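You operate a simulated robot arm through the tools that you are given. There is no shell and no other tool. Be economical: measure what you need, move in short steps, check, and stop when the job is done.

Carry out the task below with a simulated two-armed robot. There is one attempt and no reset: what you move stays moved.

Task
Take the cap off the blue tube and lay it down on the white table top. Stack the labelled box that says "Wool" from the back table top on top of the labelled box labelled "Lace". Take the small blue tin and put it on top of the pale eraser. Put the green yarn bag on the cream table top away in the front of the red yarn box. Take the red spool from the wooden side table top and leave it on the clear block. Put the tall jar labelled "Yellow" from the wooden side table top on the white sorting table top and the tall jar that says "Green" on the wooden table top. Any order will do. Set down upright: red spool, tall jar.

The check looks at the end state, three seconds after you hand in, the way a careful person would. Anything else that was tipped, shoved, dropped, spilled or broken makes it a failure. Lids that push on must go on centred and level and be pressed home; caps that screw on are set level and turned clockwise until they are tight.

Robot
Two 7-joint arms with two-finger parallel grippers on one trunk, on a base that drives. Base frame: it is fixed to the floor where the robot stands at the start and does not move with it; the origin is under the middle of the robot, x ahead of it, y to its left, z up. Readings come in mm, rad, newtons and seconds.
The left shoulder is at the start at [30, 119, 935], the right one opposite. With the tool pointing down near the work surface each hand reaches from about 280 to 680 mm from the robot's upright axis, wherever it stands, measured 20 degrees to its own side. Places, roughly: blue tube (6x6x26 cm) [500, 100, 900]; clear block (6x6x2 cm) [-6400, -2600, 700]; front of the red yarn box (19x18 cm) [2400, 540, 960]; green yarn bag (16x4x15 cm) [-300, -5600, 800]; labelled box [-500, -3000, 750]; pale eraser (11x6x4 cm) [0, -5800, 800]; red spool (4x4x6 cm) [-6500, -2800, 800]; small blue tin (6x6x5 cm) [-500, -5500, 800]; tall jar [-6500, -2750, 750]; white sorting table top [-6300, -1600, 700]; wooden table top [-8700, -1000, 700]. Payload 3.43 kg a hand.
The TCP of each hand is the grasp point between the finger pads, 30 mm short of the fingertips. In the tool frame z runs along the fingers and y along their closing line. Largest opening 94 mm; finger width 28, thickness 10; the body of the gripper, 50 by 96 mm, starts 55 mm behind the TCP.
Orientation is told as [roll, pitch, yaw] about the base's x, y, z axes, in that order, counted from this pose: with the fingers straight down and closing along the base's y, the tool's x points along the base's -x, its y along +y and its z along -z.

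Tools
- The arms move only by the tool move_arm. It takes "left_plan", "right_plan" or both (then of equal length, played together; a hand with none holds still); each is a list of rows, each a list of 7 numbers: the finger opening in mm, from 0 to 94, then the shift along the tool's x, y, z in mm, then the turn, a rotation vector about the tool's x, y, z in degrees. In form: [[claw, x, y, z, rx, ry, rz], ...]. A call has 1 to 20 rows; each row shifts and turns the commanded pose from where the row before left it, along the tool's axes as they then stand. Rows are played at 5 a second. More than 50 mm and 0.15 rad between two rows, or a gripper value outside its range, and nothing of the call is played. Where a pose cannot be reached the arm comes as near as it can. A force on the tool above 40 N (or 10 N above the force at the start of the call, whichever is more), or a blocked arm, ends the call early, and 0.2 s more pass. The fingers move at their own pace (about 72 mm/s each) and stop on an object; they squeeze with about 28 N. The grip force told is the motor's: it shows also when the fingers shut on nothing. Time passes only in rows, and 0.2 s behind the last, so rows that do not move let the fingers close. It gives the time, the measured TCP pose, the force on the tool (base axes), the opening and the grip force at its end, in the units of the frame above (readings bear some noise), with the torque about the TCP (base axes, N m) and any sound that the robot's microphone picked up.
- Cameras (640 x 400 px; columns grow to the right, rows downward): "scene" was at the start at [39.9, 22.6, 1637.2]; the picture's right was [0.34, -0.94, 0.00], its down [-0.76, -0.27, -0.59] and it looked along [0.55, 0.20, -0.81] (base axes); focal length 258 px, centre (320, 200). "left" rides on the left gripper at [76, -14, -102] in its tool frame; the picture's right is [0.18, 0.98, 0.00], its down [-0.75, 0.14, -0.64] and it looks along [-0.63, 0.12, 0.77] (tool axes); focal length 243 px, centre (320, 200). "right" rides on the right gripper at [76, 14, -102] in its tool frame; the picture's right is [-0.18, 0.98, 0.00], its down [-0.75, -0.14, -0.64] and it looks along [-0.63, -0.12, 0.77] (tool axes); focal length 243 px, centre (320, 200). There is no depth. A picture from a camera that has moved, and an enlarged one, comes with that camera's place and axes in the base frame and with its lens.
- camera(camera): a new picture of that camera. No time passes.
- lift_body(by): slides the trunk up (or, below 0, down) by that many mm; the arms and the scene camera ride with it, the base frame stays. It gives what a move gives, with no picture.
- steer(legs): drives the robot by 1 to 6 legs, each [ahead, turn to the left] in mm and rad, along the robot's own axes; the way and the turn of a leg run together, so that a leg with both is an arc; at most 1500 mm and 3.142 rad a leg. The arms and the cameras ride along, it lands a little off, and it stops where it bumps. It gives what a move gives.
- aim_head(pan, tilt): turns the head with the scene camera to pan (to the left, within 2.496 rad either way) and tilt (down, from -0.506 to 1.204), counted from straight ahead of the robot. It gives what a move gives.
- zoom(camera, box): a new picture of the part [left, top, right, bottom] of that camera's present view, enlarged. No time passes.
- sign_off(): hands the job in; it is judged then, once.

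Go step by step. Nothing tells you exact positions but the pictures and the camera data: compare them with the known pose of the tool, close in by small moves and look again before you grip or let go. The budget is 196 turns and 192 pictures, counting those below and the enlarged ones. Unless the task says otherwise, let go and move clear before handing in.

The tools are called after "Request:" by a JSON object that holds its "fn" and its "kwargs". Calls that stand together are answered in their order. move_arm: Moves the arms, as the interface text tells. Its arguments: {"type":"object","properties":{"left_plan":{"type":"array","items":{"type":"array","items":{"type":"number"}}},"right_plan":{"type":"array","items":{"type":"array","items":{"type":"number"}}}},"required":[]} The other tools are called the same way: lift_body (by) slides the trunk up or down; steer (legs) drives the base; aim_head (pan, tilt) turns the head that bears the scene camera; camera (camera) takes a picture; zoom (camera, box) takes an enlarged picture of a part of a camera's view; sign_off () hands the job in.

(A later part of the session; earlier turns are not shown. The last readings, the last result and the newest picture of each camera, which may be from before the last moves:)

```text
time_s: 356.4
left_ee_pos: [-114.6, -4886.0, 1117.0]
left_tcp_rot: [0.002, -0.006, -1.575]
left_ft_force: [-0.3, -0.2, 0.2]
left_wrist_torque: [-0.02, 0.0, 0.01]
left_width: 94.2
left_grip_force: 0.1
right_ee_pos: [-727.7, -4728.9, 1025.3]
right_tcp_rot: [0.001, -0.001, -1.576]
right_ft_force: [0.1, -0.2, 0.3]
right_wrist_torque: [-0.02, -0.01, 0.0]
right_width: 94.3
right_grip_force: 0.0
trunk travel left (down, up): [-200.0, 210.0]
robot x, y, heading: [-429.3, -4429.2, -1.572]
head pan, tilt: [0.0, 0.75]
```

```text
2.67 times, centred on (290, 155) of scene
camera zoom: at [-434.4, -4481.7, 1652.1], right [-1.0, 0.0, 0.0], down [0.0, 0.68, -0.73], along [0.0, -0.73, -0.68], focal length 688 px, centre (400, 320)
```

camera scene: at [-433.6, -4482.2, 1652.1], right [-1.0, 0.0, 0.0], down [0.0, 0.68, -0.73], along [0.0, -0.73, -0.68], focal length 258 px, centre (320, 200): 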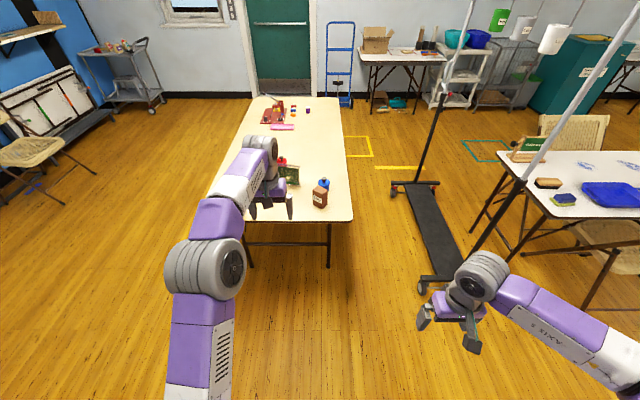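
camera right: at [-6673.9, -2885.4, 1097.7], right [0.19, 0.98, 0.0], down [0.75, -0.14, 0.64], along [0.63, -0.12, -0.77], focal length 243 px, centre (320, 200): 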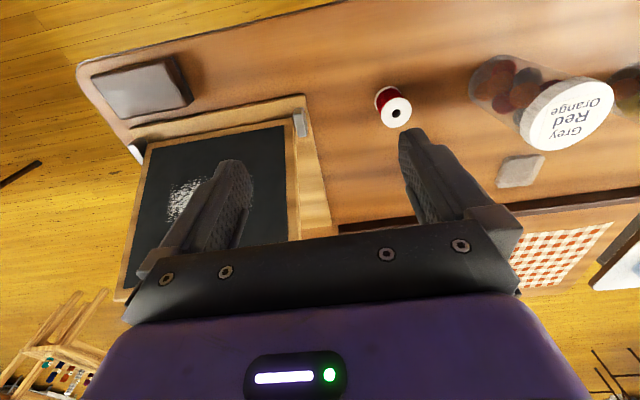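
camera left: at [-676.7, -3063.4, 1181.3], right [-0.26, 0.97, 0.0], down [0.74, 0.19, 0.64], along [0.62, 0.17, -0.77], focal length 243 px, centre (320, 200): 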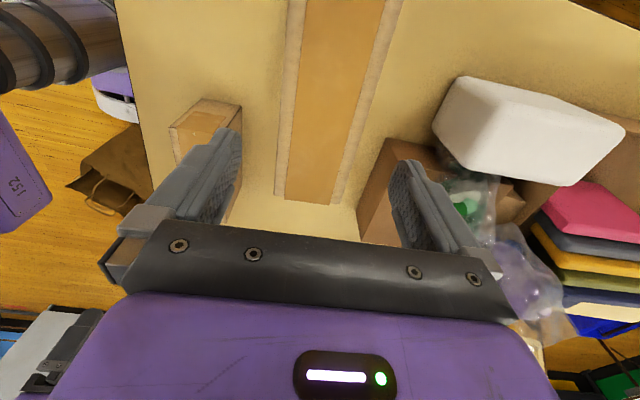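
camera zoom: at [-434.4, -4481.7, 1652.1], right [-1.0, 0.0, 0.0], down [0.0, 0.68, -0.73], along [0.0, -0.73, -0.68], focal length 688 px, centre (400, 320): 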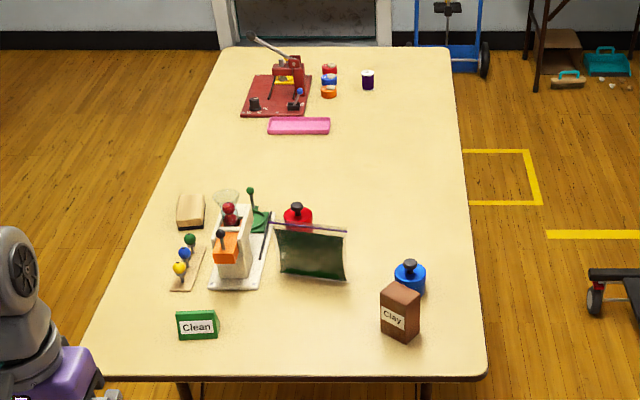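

Found: the blue tin (black knob) behind the "Clay" box at about [-455, -5557], the green bag at about [-251, -5589] and the pale eraser at about [43, -5795]. The tin comes first, so I'll drive straight up to the table.

Request:
{"fn": "steer", "kwargs": {"legs": [[550, 0]]}}

Request:
{"fn": "aim_head", "kwargs": {"pan": 0.0, "tilt": 0.9}}

Request:
{"fn": "camera", "kwargs": {"camera": "scene"}}

Request:
{"fn": "zoom", "kwargs": {"camera": "scene", "box": [190, 120, 370, 250]}}

```text
time_s: 359.6
left_ee_pos: [-112.4, -5430.9, 1117.4]
left_tcp_rot: [0.001, -0.007, -1.569]
left_ft_force: [0.2, -0.1, 0.1]
left_wrist_torque: [0.02, 0.02, 0.01]
left_width: 93.7
left_grip_force: 0.0
right_ee_pos: [-726.8, -5276.6, 1025.7]
right_tcp_rot: [0.0, -0.001, -1.571]
right_ft_force: [0.2, -0.1, -0.6]
right_wrist_torque: [-0.01, 0.0, 0.02]
right_width: 94.0
right_grip_force: 0.1
trunk travel left (down, up): [-200.0, 210.0]
robot x, y, heading: [-433.4, -4972.4, -1.567]
head pan, tilt: [0.0, 0.75]
```

```text
time_s: 360.3
left_ee_pos: [-112.6, -5430.6, 1117.3]
left_tcp_rot: [0.0, -0.005, -1.568]
left_ft_force: [0.1, 0.5, 0.5]
left_wrist_torque: [-0.01, 0.0, 0.0]
left_width: 94.2
left_grip_force: 0.0
right_ee_pos: [-726.5, -5276.0, 1026.4]
right_tcp_rot: [-0.001, -0.003, -1.571]
right_ft_force: [0.2, -0.7, -0.6]
right_wrist_torque: [-0.01, -0.02, -0.04]
right_width: 93.9
right_grip_force: 0.0
trunk travel left (down, up): [-200.0, 210.0]
robot x, y, heading: [-434.5, -4972.4, -1.567]
head pan, tilt: [0.0, 0.901]
```

```text
70 pictures are left
camera scene: at [-433.2, -5021.0, 1640.3], right [-1.0, 0.0, 0.0], down [0.0, 0.78, -0.62], along [0.0, -0.62, -0.78], focal length 258 px, centre (320, 200)
```

scene: 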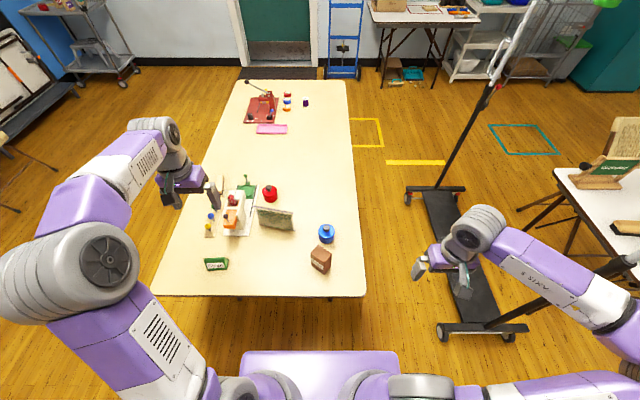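

```text
3.08 times, centred on (280, 185) of scene
camera zoom: at [-433.2, -5021.0, 1640.3], right [-1.0, 0.0, 0.0], down [0.0, 0.78, -0.62], along [0.0, -0.62, -0.78], focal length 794 px, centre (443, 246)
```

zoom: 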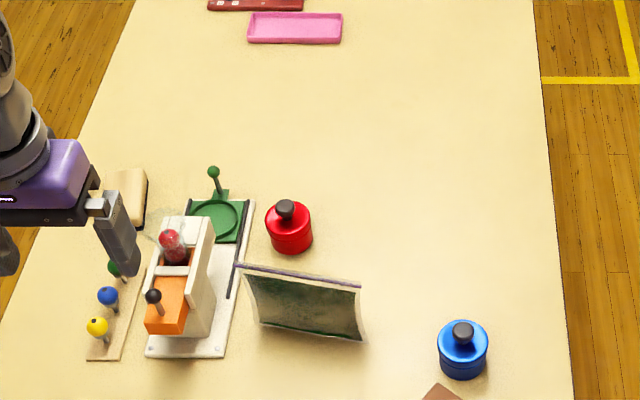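

The tin is at about [-457, -5540]. I'll move the left hand over it.

Request:
{"fn": "move_arm", "kwargs": {"left_plan": [[94, -13.6, -43.1, 0, 0, 0, 0], [94, -13.6, -43.1, 0, 0, 0, 0], [94, -13.6, -43.1, 0, 0, 0, 0], [94, -13.6, -43.1, 0, 0, 0, 0], [94, -13.6, -43.1, 0, 0, 0, 0], [94, -13.6, -43.1, 0, 0, 0, 0], [94, -13.6, -43.1, 0, 0, 0, 0], [94, -13.6, -43.1, 0, 0, 0, 0], [94, 0, 0, 45, 0, 0, 0], [94, 0, 0, 45, 0, 0, 0], [94, 0, 0, 45, 0, 0, 0], [94, 0, 0, 0, 0, 0, 0]]}}

Request:
{"fn": "camera", "kwargs": {"camera": "left"}}

```text
time_s: 362.9
left_ee_pos: [-457.1, -5538.4, 980.9]
left_tcp_rot: [-0.001, -0.005, -1.569]
left_ft_force: [-0.5, -0.3, 0.3]
left_wrist_torque: [0.0, 0.01, -0.01]
left_width: 93.9
left_grip_force: 0.0
right_ee_pos: [-726.4, -5276.6, 1026.5]
right_tcp_rot: [0.0, -0.002, -1.569]
right_ft_force: [0.6, 0.3, -0.3]
right_wrist_torque: [-0.03, 0.0, 0.02]
right_width: 94.3
right_grip_force: 0.0
trunk travel left (down, up): [-200.0, 210.0]
robot x, y, heading: [-434.4, -4975.1, -1.571]
head pan, tilt: [0.0, 0.901]
```

```text
68 pictures are left
camera left: at [-472.1, -5462.0, 1083.1], right [0.98, 0.19, 0.0], down [0.14, -0.75, 0.65], along [0.12, -0.64, -0.76], focal length 243 px, centre (320, 200)
```

left: 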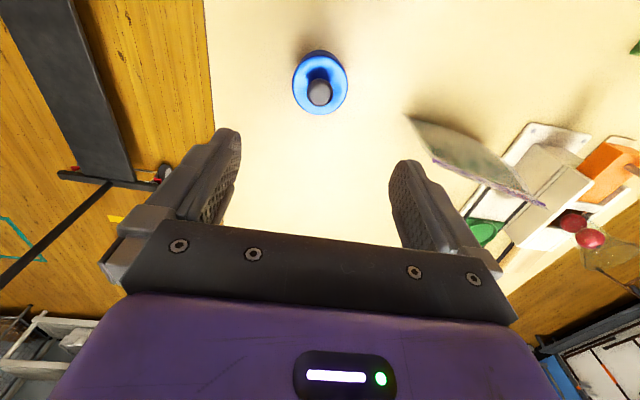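

Aligned. I'll descend and grip the tin.

Request:
{"fn": "move_arm", "kwargs": {"left_plan": [[94, 0, 0, 45, 0, 0, 0], [94, 0, 0, 45, 0, 0, 0], [94, 0, 0, 45, 0, 0, 0], [94, 0, 0, 45, 0, 0, 0], [94, 0, 0, 20, 0, 0, 0], [94, 0, 0, 4, 0, 0, 0], [70, 0, 0, 0, 0, 0, 0], [50, 0, 0, 0, 0, 0, 0], [40, 0, 0, 0, 0, 0, 0], [40, 0, 0, 0, 0, 0, 0], [40, 0, 0, 0, 0, 0, 0]]}}

Request:
{"fn": "camera", "kwargs": {"camera": "left"}}

```text
time_s: 365.3
left_ee_pos: [-457.1, -5542.0, 779.0]
left_tcp_rot: [0.002, -0.004, -1.569]
left_ft_force: [-0.1, 0.1, -0.4]
left_wrist_torque: [0.0, 0.01, -0.02]
left_width: 66.4
left_grip_force: 27.8
right_ee_pos: [-727.4, -5276.5, 1025.8]
right_tcp_rot: [0.001, -0.002, -1.572]
right_ft_force: [0.6, 0.7, 0.2]
right_wrist_torque: [0.0, 0.0, 0.0]
right_width: 94.2
right_grip_force: 0.1
trunk travel left (down, up): [-200.0, 210.0]
robot x, y, heading: [-430.6, -4974.3, -1.572]
head pan, tilt: [0.0, 0.901]
heard: snap
```

```text
67 pictures are left
camera left: at [-471.6, -5464.2, 880.5], right [0.98, 0.19, 0.0], down [0.14, -0.75, 0.65], along [0.12, -0.64, -0.76], focal length 243 px, centre (320, 200)
```

left: 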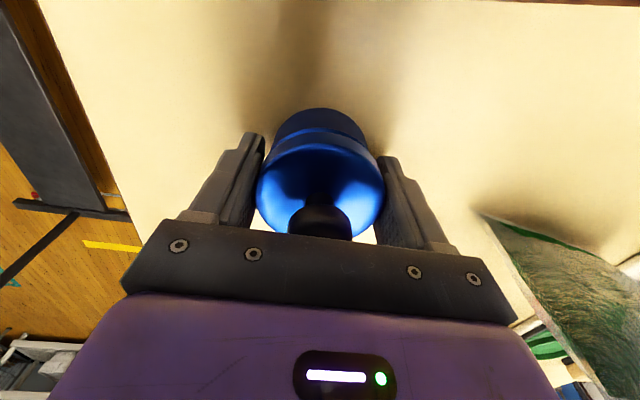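

I heard a snap, so the lid may have been disturbed. I'll look closely before lifting.

Request:
{"fn": "zoom", "kwargs": {"camera": "left", "box": [220, 90, 420, 250]}}

Request:
{"fn": "zoom", "kwargs": {"camera": "scene", "box": [280, 190, 380, 280]}}

```text
2.50 times, centred on (320, 170) of left
camera zoom: at [-471.6, -5464.2, 880.5], right [0.98, 0.19, 0.0], down [0.14, -0.75, 0.65], along [0.12, -0.64, -0.76], focal length 606 px, centre (320, 275)
```

zoom: 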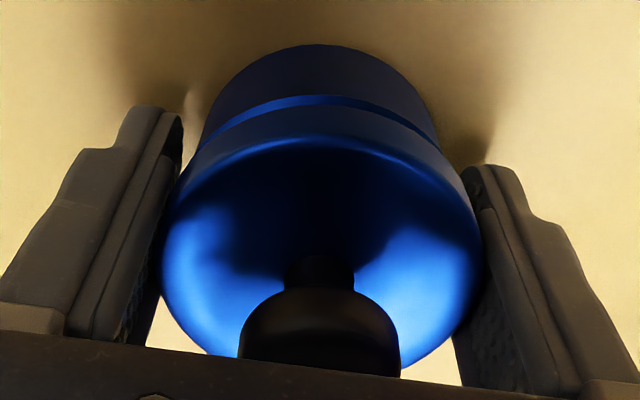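

```text
4.44 times, centred on (330, 235) of scene
camera zoom: at [-433.2, -5021.1, 1640.2], right [-1.0, 0.0, 0.0], down [0.0, 0.78, -0.62], along [0.0, -0.62, -0.78], focal length 1148 px, centre (276, 44)
```

zoom: 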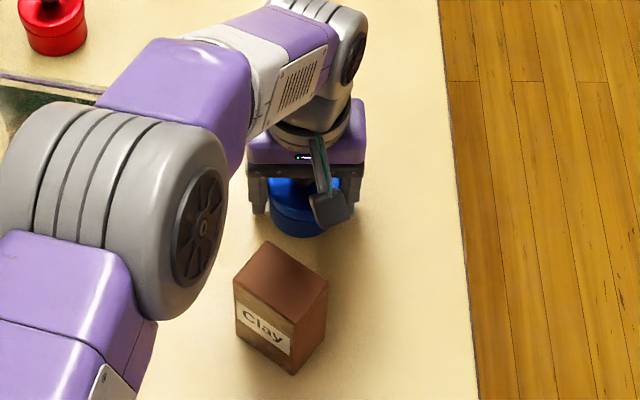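

There's a bright stripe that may be a gap under the lid. I'll open, rise and inspect.

Request:
{"fn": "move_arm", "kwargs": {"left_plan": [[80, 0, 0, 0, 0, 0, 0], [94, 0, 0, 0, 0, 0, 0], [94, 0, 0, -30, 0, 0, 0], [94, 0, 0, -40, 0, 0, 0], [94, 0, 0, -40, 0, 0, 0], [94, 45, 0, 0, 0, 0, 0], [94, 45, 0, 0, 0, 0, 0], [94, 0, 0, 0, 0, 0, 0]]}}

Request:
{"fn": "zoom", "kwargs": {"camera": "left", "box": [240, 60, 400, 180]}}

Request:
{"fn": "zoom", "kwargs": {"camera": "scene", "box": [250, 170, 350, 250]}}

```text
time_s: 367.1
left_ee_pos: [-457.4, -5449.5, 888.0]
left_tcp_rot: [0.0, -0.005, -1.569]
left_ft_force: [-0.7, -0.4, -0.3]
left_wrist_torque: [0.03, -0.01, 0.04]
left_width: 94.2
left_grip_force: 0.0
right_ee_pos: [-725.0, -5277.5, 1025.6]
right_tcp_rot: [0.0, 0.0, -1.573]
right_ft_force: [-0.5, -0.5, 0.2]
right_wrist_torque: [0.04, -0.01, -0.02]
right_width: 94.2
right_grip_force: 0.0
trunk travel left (down, up): [-200.0, 210.0]
robot x, y, heading: [-435.6, -4973.6, -1.571]
head pan, tilt: [0.0, 0.901]
heard: snap
```

```text
3.33 times, centred on (320, 120) of left
camera zoom: at [-470.2, -5373.5, 989.1], right [0.98, 0.19, 0.0], down [0.14, -0.75, 0.65], along [0.12, -0.64, -0.76], focal length 809 px, centre (320, 467)
```

zoom: 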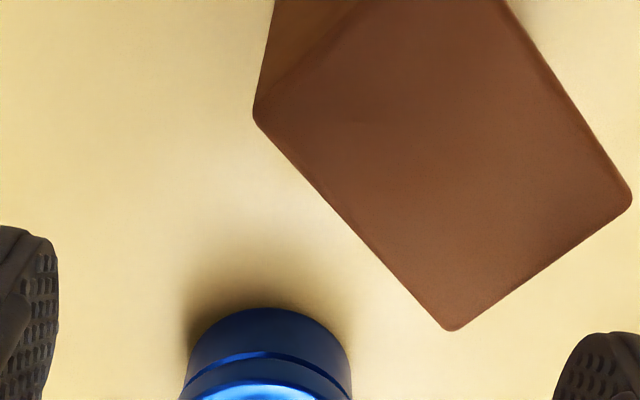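

```text
5.00 times, centred on (300, 210) of scene
camera zoom: at [-433.2, -5021.7, 1640.2], right [-1.0, 0.0, 0.0], down [0.0, 0.78, -0.62], along [0.0, -0.62, -0.78], focal length 1291 px, centre (420, 150)
```

zoom: 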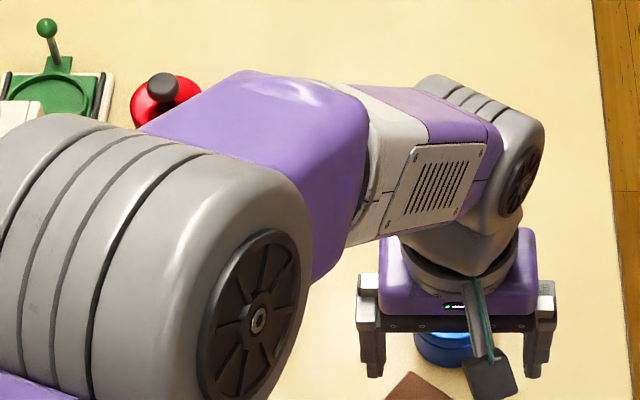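

Request:
{"fn": "move_arm", "kwargs": {"left_plan": [[94, 0, 0, -40, 0, 0, 0], [94, 0, 40, 0, 0, 0, 0], [94, 0, 45, 0, 0, 0, 0], [94, 0, 45, 0, 0, 0, 0], [94, 30, 40, 0, 0, 0, 0], [94, 0, 0, 0, 0, 0, 0]]}}

Request:
{"fn": "zoom", "kwargs": {"camera": "scene", "box": [250, 180, 350, 260]}}

Request:
{"fn": "camera", "kwargs": {"camera": "left"}}

```text
time_s: 368.5
left_ee_pos: [-284.1, -5421.4, 927.3]
left_tcp_rot: [0.003, -0.005, -1.571]
left_ft_force: [-0.2, -0.7, -0.2]
left_wrist_torque: [0.02, 0.04, 0.0]
left_width: 94.1
left_grip_force: 0.0
right_ee_pos: [-726.4, -5276.7, 1024.8]
right_tcp_rot: [0.002, 0.0, -1.57]
right_ft_force: [0.2, 0.2, 0.0]
right_wrist_torque: [0.03, -0.03, 0.01]
right_width: 94.1
right_grip_force: 0.0
trunk travel left (down, up): [-200.0, 210.0]
robot x, y, heading: [-435.8, -4975.1, -1.569]
head pan, tilt: [0.0, 0.901]
```

```text
5.00 times, centred on (300, 220) of scene
camera zoom: at [-433.9, -5022.0, 1640.2], right [-1.0, 0.0, 0.0], down [0.0, 0.78, -0.62], along [0.0, -0.62, -0.78], focal length 1291 px, centre (420, 100)
```

zoom: 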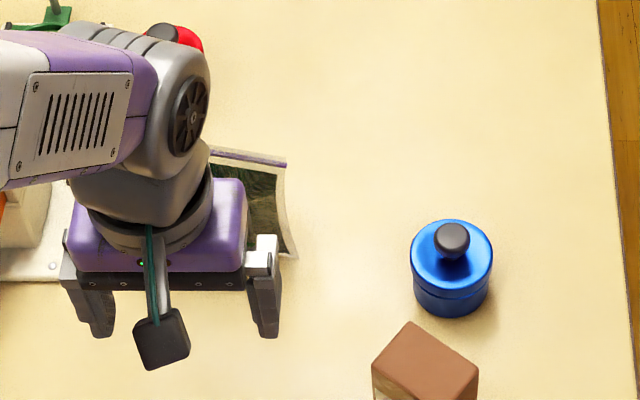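

```text
61 pictures are left
camera left: at [-299.5, -5344.0, 1029.8], right [0.98, 0.18, 0.0], down [0.14, -0.75, 0.65], along [0.12, -0.63, -0.76], focal length 243 px, centre (320, 200)
```

left: 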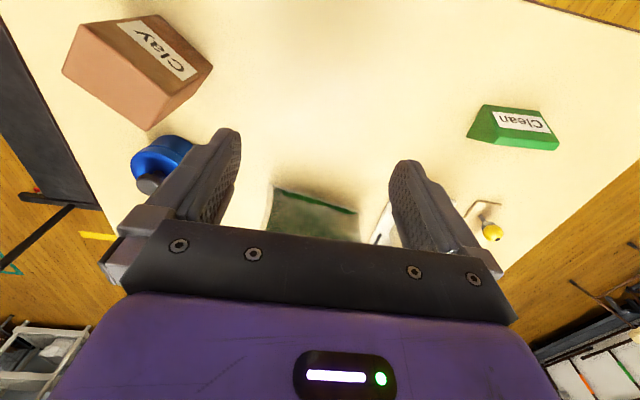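

The lid looks level. To be safe I'll press it home: closed fingertips pushed gently down on the knob.

Request:
{"fn": "move_arm", "kwargs": {"left_plan": [[0, -24, -34.6, 0, 0, 0, 0], [0, -24, -34.6, 0, 0, 0, 0], [0, -24, -34.6, 0, 0, 0, 0], [0, -24, -34.6, 0, 0, 0, 0], [0, -24, -34.6, 0, 0, 0, 0], [0, 0, 0, 20, 0, 0, 0], [0, 0, 0, 20, 0, 0, 0], [0, 0, 0, 10, 0, 0, 0], [0, 0, 0, 4, 0, 0, 0], [0, 0, 0, 4, 0, 0, 0], [0, 0, 0, 0, 0, 0, 0]]}}

Request:
{"fn": "camera", "kwargs": {"camera": "left"}}

```text
time_s: 370.9
left_ee_pos: [-460.8, -5541.8, 869.7]
left_tcp_rot: [0.0, -0.006, -1.569]
left_ft_force: [0.9, 0.7, 1.1]
left_wrist_torque: [0.02, 0.04, -0.01]
left_width: 0.1
left_grip_force: 28.2
right_ee_pos: [-725.5, -5276.3, 1026.6]
right_tcp_rot: [0.002, -0.001, -1.571]
right_ft_force: [1.3, 0.6, 0.3]
right_wrist_torque: [-0.02, -0.01, -0.01]
right_width: 94.1
right_grip_force: 0.0
trunk travel left (down, up): [-200.0, 210.0]
robot x, y, heading: [-430.6, -4974.1, -1.568]
head pan, tilt: [0.0, 0.901]
```

```text
60 pictures are left
camera left: at [-474.9, -5464.0, 972.1], right [0.98, 0.19, 0.0], down [0.14, -0.75, 0.65], along [0.12, -0.64, -0.76], focal length 243 px, centre (320, 200)
```

left: 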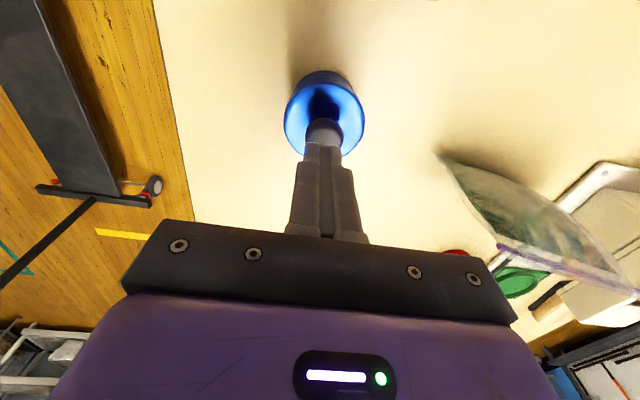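

Request:
{"fn": "move_arm", "kwargs": {"left_plan": [[0, 0, 0, 4, 0, 0, 0], [0, 0, 0, 4, 0, 0, 0], [0, 0, 0, 4, 0, 0, 0], [0, 0, 0, 4, 0, 0, 0], [0, 0, 0, 3, 0, 0, 0], [0, 0, 0, 3, 0, 0, 0], [0, 0, 0, 3, 0, 0, 0], [0, 0, 0, 2, 0, 0, 0], [0, 0, 0, 2, 0, 0, 0], [0, 0, 0, 0, 0, 0, 0]]}}

Request:
{"fn": "zoom", "kwargs": {"camera": "left", "box": [240, 60, 400, 180]}}

```text
time_s: 373.1
left_ee_pos: [-459.5, -5542.2, 844.2]
left_tcp_rot: [-0.002, -0.013, -1.569]
left_ft_force: [1.5, 3.0, 31.8]
left_wrist_torque: [0.27, -0.12, 0.02]
left_width: 0.0
left_grip_force: 27.8
right_ee_pos: [-724.9, -5274.6, 1026.9]
right_tcp_rot: [-0.001, -0.004, -1.571]
right_ft_force: [-0.9, -0.5, -0.4]
right_wrist_torque: [0.03, -0.03, 0.01]
right_width: 94.0
right_grip_force: 0.1
trunk travel left (down, up): [-200.0, 210.0]
robot x, y, heading: [-432.0, -4969.5, -1.567]
head pan, tilt: [0.0, 0.901]
```

```text
3.33 times, centred on (320, 120) of left
camera zoom: at [-474.3, -5464.0, 946.4], right [0.98, 0.19, 0.0], down [0.14, -0.74, 0.65], along [0.12, -0.64, -0.76], focal length 809 px, centre (320, 467)
```

zoom: 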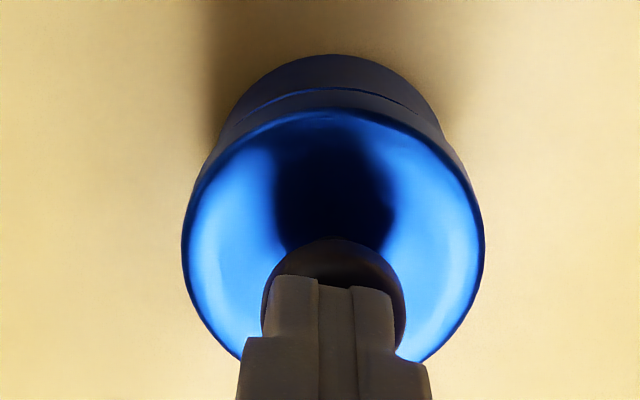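

The lid is firm at 32 N with no gap and the seam is thin, so it's home. Squeezing the lid rim is what popped it, so I'll grip by the knob instead, with the fingertips just above the lid.

Request:
{"fn": "move_arm", "kwargs": {"left_plan": [[0, 0, 0, -10, 0, 0, 0], [50, 0, 0, 0, 0, 0, 0], [50, 0, 0, 0, 0, 0, 0], [50, 0, 0, 15, 0, 0, 0], [50, 0, 0, 17, 0, 0, 0], [30, 0, 0, 0, 0, 0, 0], [15, 0, 0, 0, 0, 0, 0], [10, 0, 0, 0, 0, 0, 0], [10, 0, 0, 0, 0, 0, 0]]}}

Request:
{"fn": "zoom", "kwargs": {"camera": "left", "box": [220, 80, 420, 240]}}

```text
time_s: 375.1
left_ee_pos: [-458.8, -5542.3, 821.1]
left_tcp_rot: [0.0, -0.009, -1.57]
left_ft_force: [5.5, -4.0, 20.8]
left_wrist_torque: [-0.06, -0.25, 0.0]
left_width: 26.1
left_grip_force: 28.0
right_ee_pos: [-724.5, -5276.7, 1026.5]
right_tcp_rot: [0.001, -0.002, -1.571]
right_ft_force: [-0.2, -0.7, 0.4]
right_wrist_torque: [0.02, -0.01, 0.0]
right_width: 94.2
right_grip_force: 0.0
trunk travel left (down, up): [-200.0, 210.0]
robot x, y, heading: [-436.6, -4974.8, -1.572]
head pan, tilt: [0.0, 0.901]
```

```text
2.50 times, centred on (320, 160) of left
camera zoom: at [-473.7, -5465.1, 922.4], right [0.98, 0.19, 0.0], down [0.14, -0.75, 0.65], along [0.12, -0.64, -0.76], focal length 606 px, centre (320, 300)
```

zoom: 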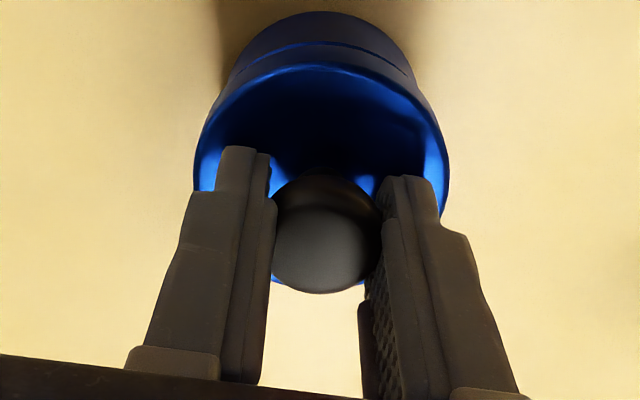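

The knob is gripped at 26 mm. I'll lift gently and check whether the whole tin comes up.

Request:
{"fn": "move_arm", "kwargs": {"left_plan": [[10, 0, 0, -2, 0, 0, 0], [10, 0, 0, -3, 0, 0, 0], [10, 0, 0, -5, 0, 0, 0], [10, 0, 0, -5, 0, 0, 0], [10, 0, 0, -5, 0, 0, 0], [10, 0, 0, 0, 0, 0, 0]]}}

Request:
{"fn": "zoom", "kwargs": {"camera": "left", "box": [220, 80, 420, 240]}}

```text
time_s: 376.5
left_ee_pos: [-460.3, -5541.2, 838.6]
left_tcp_rot: [-0.001, -0.004, -1.569]
left_ft_force: [-0.2, 0.0, -0.2]
left_wrist_torque: [-0.03, -0.01, 0.03]
left_width: 25.6
left_grip_force: 28.0
right_ee_pos: [-726.0, -5276.6, 1026.5]
right_tcp_rot: [0.001, -0.002, -1.57]
right_ft_force: [0.4, 0.2, 0.2]
right_wrist_torque: [0.0, 0.0, 0.0]
right_width: 94.2
right_grip_force: 0.1
trunk travel left (down, up): [-200.0, 210.0]
robot x, y, heading: [-434.5, -4973.8, -1.566]
head pan, tilt: [0.0, 0.901]
heard: snap
```

```text
2.50 times, centred on (320, 160) of left
camera zoom: at [-474.9, -5464.1, 940.9], right [0.98, 0.18, 0.0], down [0.14, -0.75, 0.65], along [0.12, -0.63, -0.76], focal length 606 px, centre (320, 300)
```

zoom: 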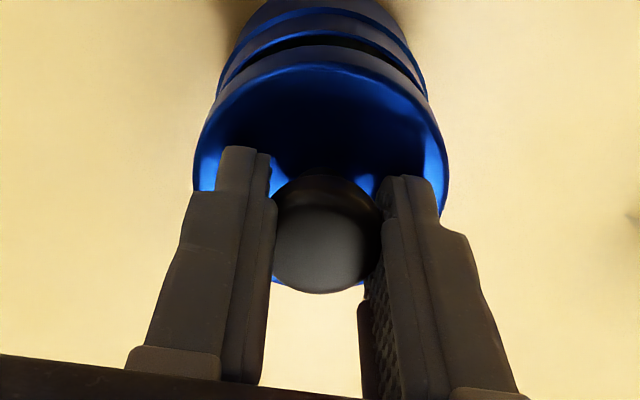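

The lid came off with the knob while the body stayed. I'll lift the lid a bit more to see the body's shape.

Request:
{"fn": "move_arm", "kwargs": {"left_plan": [[10, 0, 0, -30, 0, 0, 0], [10, 0, 40, 0, 0, 0, 0], [10, 0, 45, 0, 0, 0, 0], [10, 0, 0, 0, 0, 0, 0]]}}

Request:
{"fn": "zoom", "kwargs": {"camera": "scene", "box": [280, 200, 360, 260]}}

Request:
{"fn": "camera", "kwargs": {"camera": "left"}}

```text
time_s: 377.5
left_ee_pos: [-377.2, -5540.4, 869.2]
left_tcp_rot: [0.001, -0.005, -1.57]
left_ft_force: [-0.5, 0.3, 0.7]
left_wrist_torque: [0.01, -0.03, -0.01]
left_width: 26.0
left_grip_force: 28.2
right_ee_pos: [-726.1, -5276.2, 1025.3]
right_tcp_rot: [0.002, -0.002, -1.572]
right_ft_force: [-0.5, 0.0, -0.1]
right_wrist_torque: [-0.01, 0.01, 0.01]
right_width: 94.1
right_grip_force: 0.1
trunk travel left (down, up): [-200.0, 210.0]
robot x, y, heading: [-436.9, -4973.8, -1.57]
head pan, tilt: [0.0, 0.901]
```

```text
6.67 times, centred on (320, 230) of scene
camera zoom: at [-433.8, -5021.3, 1640.2], right [-1.0, 0.0, 0.0], down [0.0, 0.78, -0.62], along [0.0, -0.62, -0.78], focal length 1721 px, centre (320, 0)
```

zoom: 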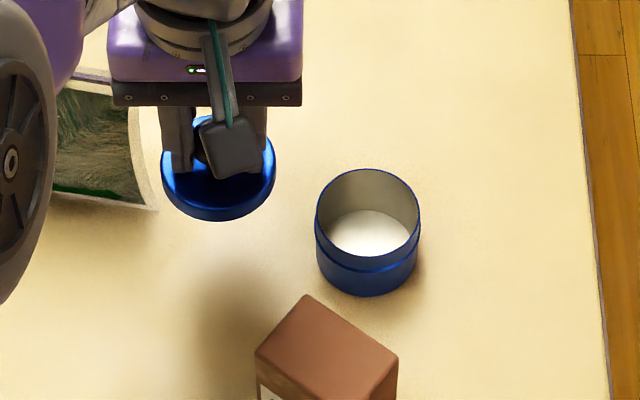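

```text
55 pictures are left
camera left: at [-391.3, -5463.0, 970.9], right [0.98, 0.18, 0.0], down [0.14, -0.75, 0.65], along [0.12, -0.64, -0.76], focal length 243 px, centre (320, 200)
```

left: 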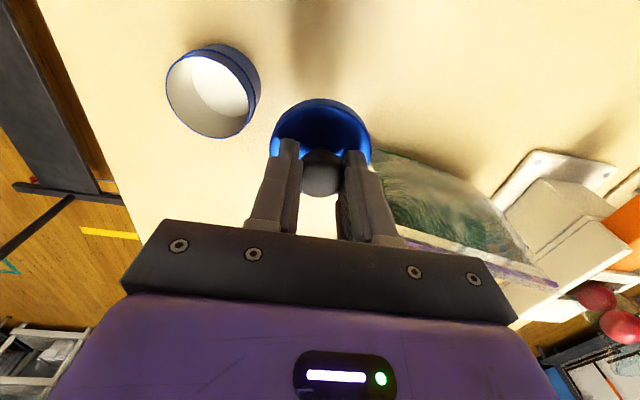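

The body is an open cup with a collar that the lid slides over. Plan: park the lid at the table's NE corner [60, -5430], carry the body to the eraser, then refit and press the lid. I'll raise the lid and shift the base 145 mm east.

Request:
{"fn": "move_arm", "kwargs": {"left_plan": [[10, 0, 0, -45, 0, 0, 0], [10, 0, 0, -45, 0, 0, 0], [10, 0, 0, -45, 0, 0, 0], [10, 0, 0, 0, 0, 0, 0]]}}

Request:
{"fn": "steer", "kwargs": {"legs": [[-250, 0], [0, 1.571], [145, 0], [0, -1.571], [250, 0]]}}

```text
time_s: 378.5
left_ee_pos: [-373.4, -5540.2, 1002.5]
left_tcp_rot: [-0.001, -0.004, -1.571]
left_ft_force: [-0.4, -0.4, 0.5]
left_wrist_torque: [0.03, 0.0, 0.0]
left_width: 25.8
left_grip_force: 27.7
right_ee_pos: [-726.4, -5276.4, 1026.2]
right_tcp_rot: [0.0, -0.001, -1.569]
right_ft_force: [-0.2, 0.8, -0.2]
right_wrist_torque: [-0.03, 0.0, 0.04]
right_width: 93.9
right_grip_force: 0.0
trunk travel left (down, up): [-200.0, 210.0]
robot x, y, heading: [-432.6, -4972.1, -1.567]
head pan, tilt: [0.0, 0.901]
```

```text
time_s: 390.4
left_ee_pos: [-200.3, -5535.3, 1001.5]
left_tcp_rot: [0.0, -0.005, -1.534]
left_ft_force: [-0.4, -0.1, -0.5]
left_wrist_torque: [0.01, 0.03, 0.01]
left_width: 26.0
left_grip_force: 28.4
right_ee_pos: [-562.2, -5283.9, 1026.1]
right_tcp_rot: [0.001, 0.0, -1.534]
right_ft_force: [0.2, 0.2, -0.2]
right_wrist_torque: [0.02, 0.01, 0.0]
right_width: 93.9
right_grip_force: 0.0
trunk travel left (down, up): [-200.0, 210.0]
robot x, y, heading: [-282.2, -4969.1, -1.526]
head pan, tilt: [0.0, 0.901]
```

Request:
{"fn": "move_arm", "kwargs": {"left_plan": [[10, 14.3, 37.7, 0, 0, 0, 0], [10, 14.3, 37.7, 0, 0, 0, 0], [10, 14.3, 37.7, 0, 0, 0, 0], [10, 14.3, 37.7, 0, 0, 0, 0], [10, 14.3, 37.7, 0, 0, 0, 0], [10, 14.3, 37.7, 0, 0, 0, 0], [10, 14.3, 37.7, 0, 0, 0, 0], [10, 0, 0, 45, 0, 0, 0], [10, 0, 0, 45, 0, 0, 0], [10, 0, 0, 40, 0, 0, 0], [10, 0, 0, 0, 0, 0, 0]]}}

Request:
{"fn": "camera", "kwargs": {"camera": "left"}}

```text
time_s: 392.8
left_ee_pos: [58.9, -5421.4, 870.9]
left_tcp_rot: [0.0, -0.007, -1.533]
left_ft_force: [0.2, -0.1, 0.2]
left_wrist_torque: [0.01, -0.01, 0.0]
left_width: 25.8
left_grip_force: 27.8
right_ee_pos: [-564.7, -5283.4, 1025.3]
right_tcp_rot: [-0.001, -0.002, -1.534]
right_ft_force: [0.1, -0.3, 0.1]
right_wrist_torque: [-0.01, -0.03, -0.01]
right_width: 94.1
right_grip_force: 0.1
trunk travel left (down, up): [-200.0, 210.0]
robot x, y, heading: [-283.7, -4969.5, -1.532]
head pan, tilt: [0.0, 0.901]
```

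```text
54 pictures are left
camera left: at [41.4, -5345.2, 972.4], right [0.97, 0.22, 0.0], down [0.17, -0.74, 0.65], along [0.14, -0.63, -0.76], focal length 243 px, centre (320, 200)
```

left: 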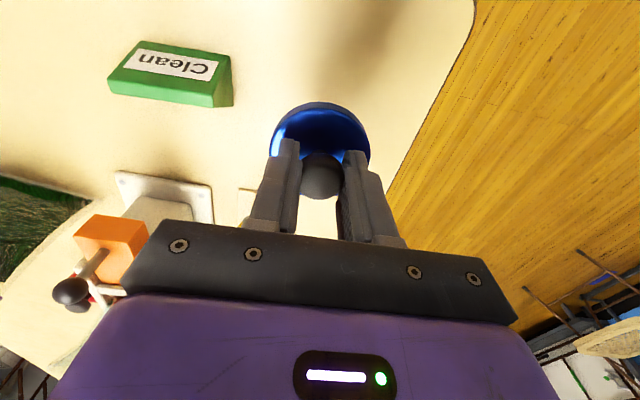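

The spot is clear. I'll lower the lid to the table.

Request:
{"fn": "move_arm", "kwargs": {"left_plan": [[10, 0, 0, 30, 0, 0, 0], [10, 0, 0, 25, 0, 0, 0], [10, 0, 0, 3, 0, 0, 0], [10, 0, 0, 3, 0, 0, 0], [10, 0, 0, 3, 0, 0, 0], [10, 0, 0, 2, 0, 0, 0], [10, 0, 0, 2, 0, 0, 0], [10, 0, 0, 0, 0, 0, 0]]}}

```text
time_s: 394.6
left_ee_pos: [58.5, -5423.7, 804.7]
left_tcp_rot: [0.002, -0.006, -1.531]
left_ft_force: [0.8, -0.5, 0.4]
left_wrist_torque: [0.02, 0.0, 0.02]
left_width: 26.0
left_grip_force: 27.9
right_ee_pos: [-562.9, -5284.4, 1025.8]
right_tcp_rot: [0.002, -0.003, -1.533]
right_ft_force: [0.3, -0.3, -0.5]
right_wrist_torque: [-0.01, -0.01, 0.01]
right_width: 94.0
right_grip_force: 0.0
trunk travel left (down, up): [-200.0, 210.0]
robot x, y, heading: [-282.4, -4972.7, -1.529]
head pan, tilt: [0.0, 0.901]
```

Request:
{"fn": "move_arm", "kwargs": {"left_plan": [[10, 0, 0, 2, 0, 0, 0], [10, 0, 0, 2, 0, 0, 0], [10, 0, 0, 2, 0, 0, 0], [10, 0, 0, 2, 0, 0, 0], [10, 0, 0, 1, 0, 0, 0], [10, 0, 0, 1, 0, 0, 0], [10, 0, 0, 0, 0, 0, 0]]}}

```text
time_s: 396.2
left_ee_pos: [58.8, -5425.1, 794.3]
left_tcp_rot: [0.0, -0.005, -1.533]
left_ft_force: [-0.3, 0.4, -0.7]
left_wrist_torque: [-0.03, -0.01, 0.01]
left_width: 26.0
left_grip_force: 28.5
right_ee_pos: [-563.5, -5283.5, 1026.1]
right_tcp_rot: [0.0, -0.001, -1.535]
right_ft_force: [-0.4, -0.5, -0.2]
right_wrist_torque: [0.0, 0.01, 0.02]
right_width: 93.7
right_grip_force: 0.1
trunk travel left (down, up): [-200.0, 210.0]
robot x, y, heading: [-282.9, -4969.2, -1.528]
head pan, tilt: [0.0, 0.901]
```

Request:
{"fn": "move_arm", "kwargs": {"left_plan": [[10, 0, 0, 2, 0, 0, 0], [10, 0, 0, 2, 0, 0, 0], [10, 0, 0, 2, 0, 0, 0], [10, 0, 0, 1, 0, 0, 0], [10, 0, 0, 1, 0, 0, 0], [10, 0, 0, 1, 0, 0, 0], [10, 0, 0, 0, 0, 0, 0]]}}

Request:
{"fn": "camera", "kwargs": {"camera": "left"}}

```text
time_s: 397.8
left_ee_pos: [59.8, -5424.6, 785.0]
left_tcp_rot: [0.001, -0.004, -1.531]
left_ft_force: [-0.6, -0.8, 0.3]
left_wrist_torque: [0.03, 0.01, -0.01]
left_width: 25.9
left_grip_force: 28.4
right_ee_pos: [-562.6, -5283.7, 1025.3]
right_tcp_rot: [0.001, -0.003, -1.533]
right_ft_force: [0.7, -0.4, -0.6]
right_wrist_torque: [0.0, 0.01, 0.03]
right_width: 94.0
right_grip_force: 0.0
trunk travel left (down, up): [-200.0, 210.0]
robot x, y, heading: [-284.1, -4968.8, -1.533]
head pan, tilt: [0.0, 0.901]
```

```text
53 pictures are left
camera left: at [42.2, -5347.8, 887.8], right [0.97, 0.22, 0.0], down [0.17, -0.74, 0.65], along [0.14, -0.63, -0.76], focal length 243 px, centre (320, 200)
```

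left: 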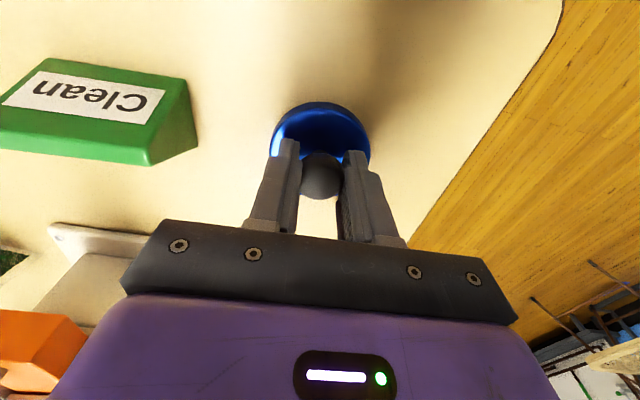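

Request:
{"fn": "move_arm", "kwargs": {"left_plan": [[10, 0, 0, 1, 0, 0, 0], [10, 0, 0, 1, 0, 0, 0], [10, 0, 0, 1, 0, 0, 0], [10, 0, 0, 1, 0, 0, 0], [10, 0, 0, 1, 0, 0, 0], [10, 0, 0, 1, 0, 0, 0], [10, 0, 0, 0, 0, 0, 0]]}}

```text
time_s: 399.4
left_ee_pos: [57.8, -5424.1, 782.8]
left_tcp_rot: [0.004, -0.011, -1.532]
left_ft_force: [-1.8, 6.0, 40.5]
left_wrist_torque: [0.45, 0.07, 0.03]
left_width: 26.0
left_grip_force: 27.5
right_ee_pos: [-565.9, -5280.7, 1025.6]
right_tcp_rot: [0.001, -0.004, -1.533]
right_ft_force: [0.0, -0.3, 0.0]
right_wrist_torque: [0.01, 0.01, 0.01]
right_width: 94.0
right_grip_force: 0.1
trunk travel left (down, up): [-200.0, 210.0]
robot x, y, heading: [-285.0, -4968.7, -1.531]
head pan, tilt: [0.0, 0.901]
```

The lid rests on the table. I'll release, rise, and turn the base right 0.25 rad toward the tin body.

Request:
{"fn": "move_arm", "kwargs": {"left_plan": [[10, 0, 0, -3, 0, 0, 0], [40, 0, 0, 0, 0, 0, 0], [50, 0, 0, 0, 0, 0, 0], [50, 0, 0, -30, 0, 0, 0], [50, 0, 0, -45, 0, 0, 0], [94, 0, 0, -45, 0, 0, 0], [94, 0, 0, -45, 0, 0, 0], [94, 0, 0, -45, 0, 0, 0], [94, 0, 0, 0, 0, 0, 0]]}}

Request:
{"fn": "steer", "kwargs": {"legs": [[0, -0.25]]}}

Request:
{"fn": "camera", "kwargs": {"camera": "scene"}}

```text
time_s: 401.4
left_ee_pos: [60.2, -5424.5, 992.3]
left_tcp_rot: [-0.001, -0.004, -1.532]
left_ft_force: [-0.6, 0.0, 0.1]
left_wrist_torque: [0.0, 0.0, 0.01]
left_width: 94.2
left_grip_force: 0.1
right_ee_pos: [-562.2, -5283.7, 1025.1]
right_tcp_rot: [-0.001, -0.003, -1.535]
right_ft_force: [-0.5, -0.4, 0.6]
right_wrist_torque: [0.0, 0.01, -0.02]
right_width: 93.9
right_grip_force: 0.0
trunk travel left (down, up): [-200.0, 210.0]
robot x, y, heading: [-284.8, -4970.8, -1.531]
head pan, tilt: [0.0, 0.901]
```

```text
time_s: 402.6
left_ee_pos: [-64.6, -5494.2, 992.4]
left_tcp_rot: [-0.002, -0.004, -1.785]
left_ft_force: [0.5, -0.6, -0.2]
left_wrist_torque: [-0.01, 0.03, -0.02]
left_width: 93.9
left_grip_force: 0.1
right_ee_pos: [-633.6, -5202.4, 1025.9]
right_tcp_rot: [0.0, -0.003, -1.786]
right_ft_force: [0.0, -0.4, 0.2]
right_wrist_torque: [0.0, -0.02, 0.03]
right_width: 94.0
right_grip_force: 0.2
trunk travel left (down, up): [-200.0, 210.0]
robot x, y, heading: [-283.0, -4968.3, -1.781]
head pan, tilt: [0.0, 0.901]
```

```text
52 pictures are left
camera scene: at [-292.0, -5016.1, 1640.2], right [-0.98, 0.21, 0.0], down [0.17, 0.77, -0.62], along [-0.13, -0.61, -0.78], focal length 258 px, centre (320, 200)
```

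scene: 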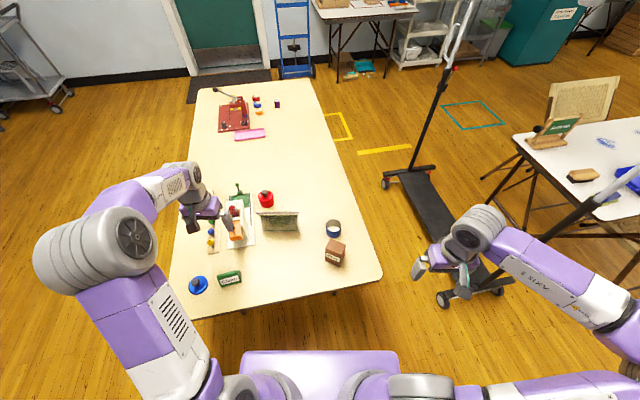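

Request:
{"fn": "move_arm", "kwargs": {"left_plan": [[94, -14.4, -41.6, 0, 0, 0, 0], [94, -14.4, -41.6, 0, 0, 0, 0], [94, -14.4, -41.6, 0, 0, 0, 0], [94, -14.4, -41.6, 0, 0, 0, 0], [94, -14.4, -41.6, 0, 0, 0, 0], [94, -14.4, -41.6, 0, 0, 0, 0], [94, -14.4, -41.6, 0, 0, 0, 0], [94, -14.4, -41.6, 0, 0, 0, 0], [94, -14.4, -41.6, 0, 0, 0, 0], [94, 0, 0, 45, 0, 0, 0], [94, 0, 0, 45, 0, 0, 0], [94, 0, 0, 0, 0, 0, 0]]}}

Request:
{"fn": "camera", "kwargs": {"camera": "left"}}

```text
time_s: 405.2
left_ee_pos: [-461.4, -5540.7, 900.7]
left_tcp_rot: [-0.001, -0.005, -1.785]
left_ft_force: [-1.0, 0.2, 0.4]
left_wrist_torque: [0.0, -0.01, 0.01]
left_width: 94.1
left_grip_force: 0.0
right_ee_pos: [-632.2, -5203.3, 1026.4]
right_tcp_rot: [0.001, -0.002, -1.786]
right_ft_force: [0.6, 0.2, 0.0]
right_wrist_torque: [-0.04, 0.03, 0.04]
right_width: 94.0
right_grip_force: 0.1
trunk travel left (down, up): [-200.0, 210.0]
robot x, y, heading: [-283.6, -4968.4, -1.787]
head pan, tilt: [0.0, 0.901]
```

```text
51 pictures are left
camera left: at [-459.1, -5462.8, 1002.7], right [1.0, -0.03, 0.0], down [-0.02, -0.76, 0.65], along [-0.02, -0.65, -0.76], focal length 243 px, centre (320, 200)
```

left: 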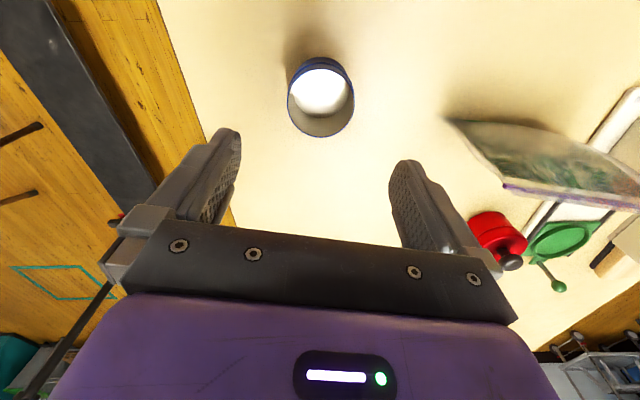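

I'll adjust 8 mm, descend and grip the body.

Request:
{"fn": "move_arm", "kwargs": {"left_plan": [[94, 8, 0, 40, 0, 0, 0], [94, 0, 0, 45, 0, 0, 0], [94, 0, 0, 35, 0, 0, 0], [94, 0, 0, 6, 0, 0, 0], [70, 0, 0, 0, 0, 0, 0], [50, 0, 0, 0, 0, 0, 0], [40, 0, 0, 0, 0, 0, 0], [40, 0, 0, 0, 0, 0, 0], [40, 0, 0, 0, 0, 0, 0], [40, 0, 0, -20, 0, 0, 0], [40, 0, 0, 0, 0, 0, 0]]}}

Request:
{"fn": "camera", "kwargs": {"camera": "left"}}

```text
time_s: 407.6
left_ee_pos: [-457.8, -5534.8, 796.8]
left_tcp_rot: [0.0, -0.006, -1.785]
left_ft_force: [-0.7, -0.6, -0.8]
left_wrist_torque: [-0.02, 0.02, 0.0]
left_width: 60.4
left_grip_force: 28.1
right_ee_pos: [-633.0, -5203.4, 1025.3]
right_tcp_rot: [0.0, -0.003, -1.787]
right_ft_force: [0.8, -0.1, 0.7]
right_wrist_torque: [0.0, -0.01, 0.01]
right_width: 94.2
right_grip_force: 0.0
trunk travel left (down, up): [-200.0, 210.0]
robot x, y, heading: [-285.2, -4972.5, -1.787]
head pan, tilt: [0.0, 0.901]
```

```text
50 pictures are left
camera left: at [-456.0, -5456.1, 898.8], right [1.0, -0.03, 0.0], down [-0.02, -0.76, 0.65], along [-0.02, -0.65, -0.76], focal length 243 px, centre (320, 200)
```

left: 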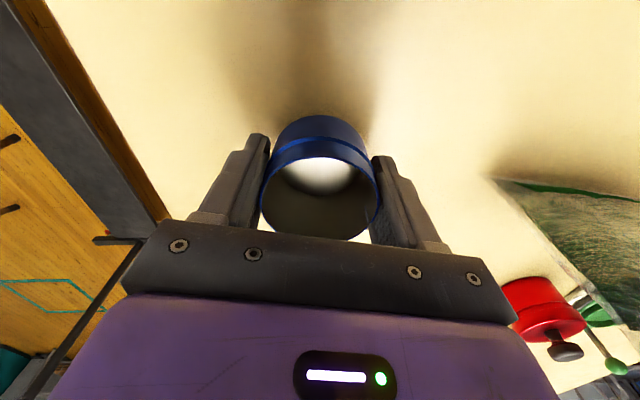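

Body gripped at 60 mm. I'll lift it and drive around to the table's east side, facing west.

Request:
{"fn": "move_arm", "kwargs": {"left_plan": [[40, 0, 0, -45, 0, 0, 0], [40, 0, 0, -45, 0, 0, 0], [40, 0, 0, -45, 0, 0, 0], [40, 0, 0, -45, 0, 0, 0], [40, 0, 0, -25, 0, 0, 0], [40, 30, 30, 0, 0, 0, 0], [40, 30, 30, 0, 0, 0, 0], [40, 0, 0, 0, 0, 0, 0]]}}

Request:
{"fn": "steer", "kwargs": {"legs": [[-350, 0], [0, 1.787], [820, 0], [0, -1.571], [960, 0], [0, -1.571]]}}

Request:
{"fn": "camera", "kwargs": {"camera": "scene"}}

```text
time_s: 409.4
left_ee_pos: [-386.2, -5487.2, 1000.1]
left_tcp_rot: [-0.001, -0.008, -1.785]
left_ft_force: [-0.4, 0.0, 0.2]
left_wrist_torque: [-0.03, -0.04, 0.0]
left_width: 60.4
left_grip_force: 28.1
right_ee_pos: [-632.2, -5204.3, 1025.5]
right_tcp_rot: [-0.002, -0.002, -1.788]
right_ft_force: [-0.3, 0.3, 0.0]
right_wrist_torque: [-0.02, 0.0, 0.0]
right_width: 94.2
right_grip_force: 0.0
trunk travel left (down, up): [-200.0, 210.0]
robot x, y, heading: [-283.3, -4971.1, -1.783]
head pan, tilt: [0.0, 0.901]
```

```text
time_s: 432.3
left_ee_pos: [42.9, -5599.4, 999.5]
left_tcp_rot: [0.0, -0.005, 3.084]
left_ft_force: [0.0, 0.0, 0.5]
left_wrist_torque: [0.0, -0.02, 0.0]
left_width: 60.4
left_grip_force: 28.1
right_ee_pos: [284.5, -5309.7, 1025.9]
right_tcp_rot: [0.001, -0.002, 3.083]
right_ft_force: [0.1, 0.4, -0.2]
right_wrist_torque: [-0.02, 0.0, 0.01]
right_width: 94.0
right_grip_force: 0.1
trunk travel left (down, up): [-200.0, 210.0]
robot x, y, heading: [567.7, -5621.9, 3.082]
head pan, tilt: [0.0, 0.901]
```

```text
49 pictures are left
camera scene: at [524.8, -5619.4, 1640.2], right [0.06, 1.0, 0.0], down [0.78, -0.04, -0.62], along [-0.62, 0.03, -0.78], focal length 258 px, centre (320, 200)
```

scene: 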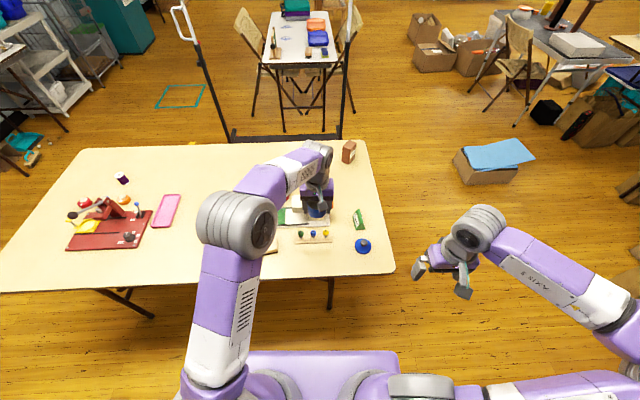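

I'm at the east side. I'll move the tin body toward the eraser position and look.

Request:
{"fn": "move_arm", "kwargs": {"left_plan": [[40, 2.3, 39, 0, 0, 0, 0], [40, 2.3, 39, 0, 0, 0, 0], [40, 2.3, 39, 0, 0, 0, 0], [40, 2.3, 39, 0, 0, 0, 0], [40, 2.3, 39, 0, 0, 0, 0], [40, 0, 0, 0, 0, 0, 0]]}}

Request:
{"fn": "camera", "kwargs": {"camera": "left"}}

Request:
{"fn": "zoom", "kwargs": {"camera": "scene", "box": [180, 180, 320, 280]}}

```text
time_s: 433.7
left_ee_pos: [43.0, -5794.5, 1000.1]
left_tcp_rot: [0.001, -0.006, 3.083]
left_ft_force: [0.6, 0.0, -0.4]
left_wrist_torque: [0.01, -0.01, 0.02]
left_width: 60.4
left_grip_force: 28.2
right_ee_pos: [283.3, -5311.4, 1025.7]
right_tcp_rot: [-0.001, -0.003, 3.082]
right_ft_force: [0.5, 0.2, 1.4]
right_wrist_torque: [-0.02, -0.02, 0.05]
right_width: 94.0
right_grip_force: 0.1
trunk travel left (down, up): [-200.0, 210.0]
robot x, y, heading: [569.8, -5620.3, 3.089]
head pan, tilt: [0.0, 0.901]
```

```text
48 pictures are left
camera left: at [119.9, -5784.1, 1101.9], right [0.13, -0.99, 0.0], down [-0.76, -0.1, 0.65], along [-0.64, -0.08, -0.76], focal length 243 px, centre (320, 200)
```

left: 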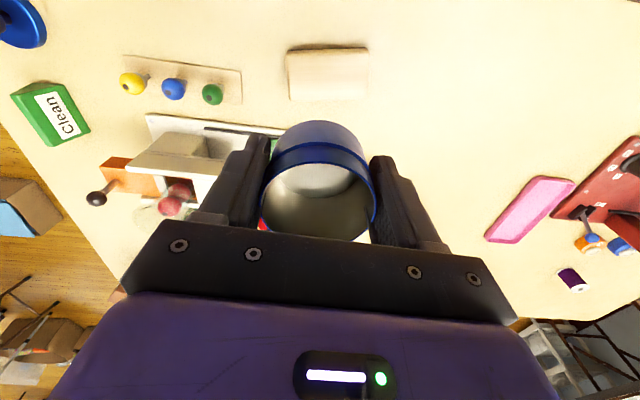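

```text
4.00 times, centred on (250, 230) of scene
camera zoom: at [524.7, -5618.8, 1640.2], right [0.06, 1.0, 0.0], down [0.78, -0.04, -0.62], along [-0.62, 0.03, -0.78], focal length 1033 px, centre (600, 80)
```

zoom: 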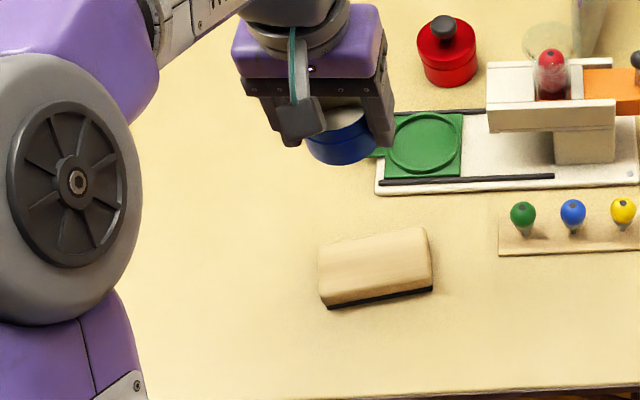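

The eraser centre is [51, -5802] by both cameras. I'll shift and lower to near contact.

Request:
{"fn": "move_arm", "kwargs": {"left_plan": [[40, 8.4, 7, 40, 0, 0, 0], [40, 0, 0, 45, 0, 0, 0], [40, 0, 0, 45, 0, 0, 0], [40, 0, 0, 35, 0, 0, 0], [40, 0, 0, 8, 0, 0, 0], [40, 0, 0, 0, 0, 0, 0]]}}

Request:
{"fn": "zoom", "kwargs": {"camera": "left", "box": [220, 60, 420, 200]}}

```text
time_s: 435.1
left_ee_pos: [50.0, -5805.0, 830.1]
left_tcp_rot: [0.001, -0.006, 3.083]
left_ft_force: [-0.8, 0.2, -0.2]
left_wrist_torque: [-0.01, 0.02, -0.01]
left_width: 60.3
left_grip_force: 28.3
right_ee_pos: [283.0, -5310.2, 1026.3]
right_tcp_rot: [0.0, 0.0, 3.082]
right_ft_force: [-0.9, 0.5, 0.6]
right_wrist_torque: [-0.03, 0.01, 0.04]
right_width: 94.0
right_grip_force: 0.0
trunk travel left (down, up): [-200.0, 210.0]
robot x, y, heading: [568.9, -5621.9, 3.087]
head pan, tilt: [0.0, 0.901]
```

```text
2.86 times, centred on (320, 130) of left
camera zoom: at [126.4, -5794.7, 929.9], right [0.13, -0.99, 0.0], down [-0.76, -0.1, 0.65], along [-0.64, -0.08, -0.76], focal length 693 px, centre (320, 400)
```

zoom: 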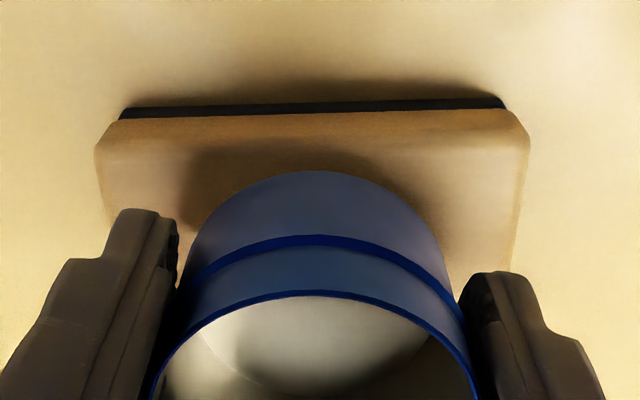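

Well centred. I'll lower to contact.

Request:
{"fn": "move_arm", "kwargs": {"left_plan": [[40, 0, 0, 6, 0, 0, 0], [40, 0, 0, 3, 0, 0, 0], [40, 0, 0, 2, 0, 0, 0], [40, 0, 0, 1, 0, 0, 0], [40, 0, 0, 1, 0, 0, 0], [40, 0, 0, 1, 0, 0, 0], [40, 0, 0, 1, 0, 0, 0], [40, 0, 0, 0, 0, 0, 0]]}}

```text
time_s: 436.9
left_ee_pos: [49.6, -5801.8, 811.7]
left_tcp_rot: [0.0, -0.004, 3.085]
left_ft_force: [0.4, -0.5, -0.4]
left_wrist_torque: [0.02, 0.01, 0.01]
left_width: 60.5
left_grip_force: 28.1
right_ee_pos: [284.3, -5311.9, 1025.8]
right_tcp_rot: [0.0, 0.0, 3.082]
right_ft_force: [-0.2, 0.3, 0.9]
right_wrist_torque: [0.01, 0.03, -0.03]
right_width: 93.9
right_grip_force: 0.1
trunk travel left (down, up): [-200.0, 210.0]
robot x, y, heading: [569.7, -5619.3, 3.086]
head pan, tilt: [0.0, 0.901]
```

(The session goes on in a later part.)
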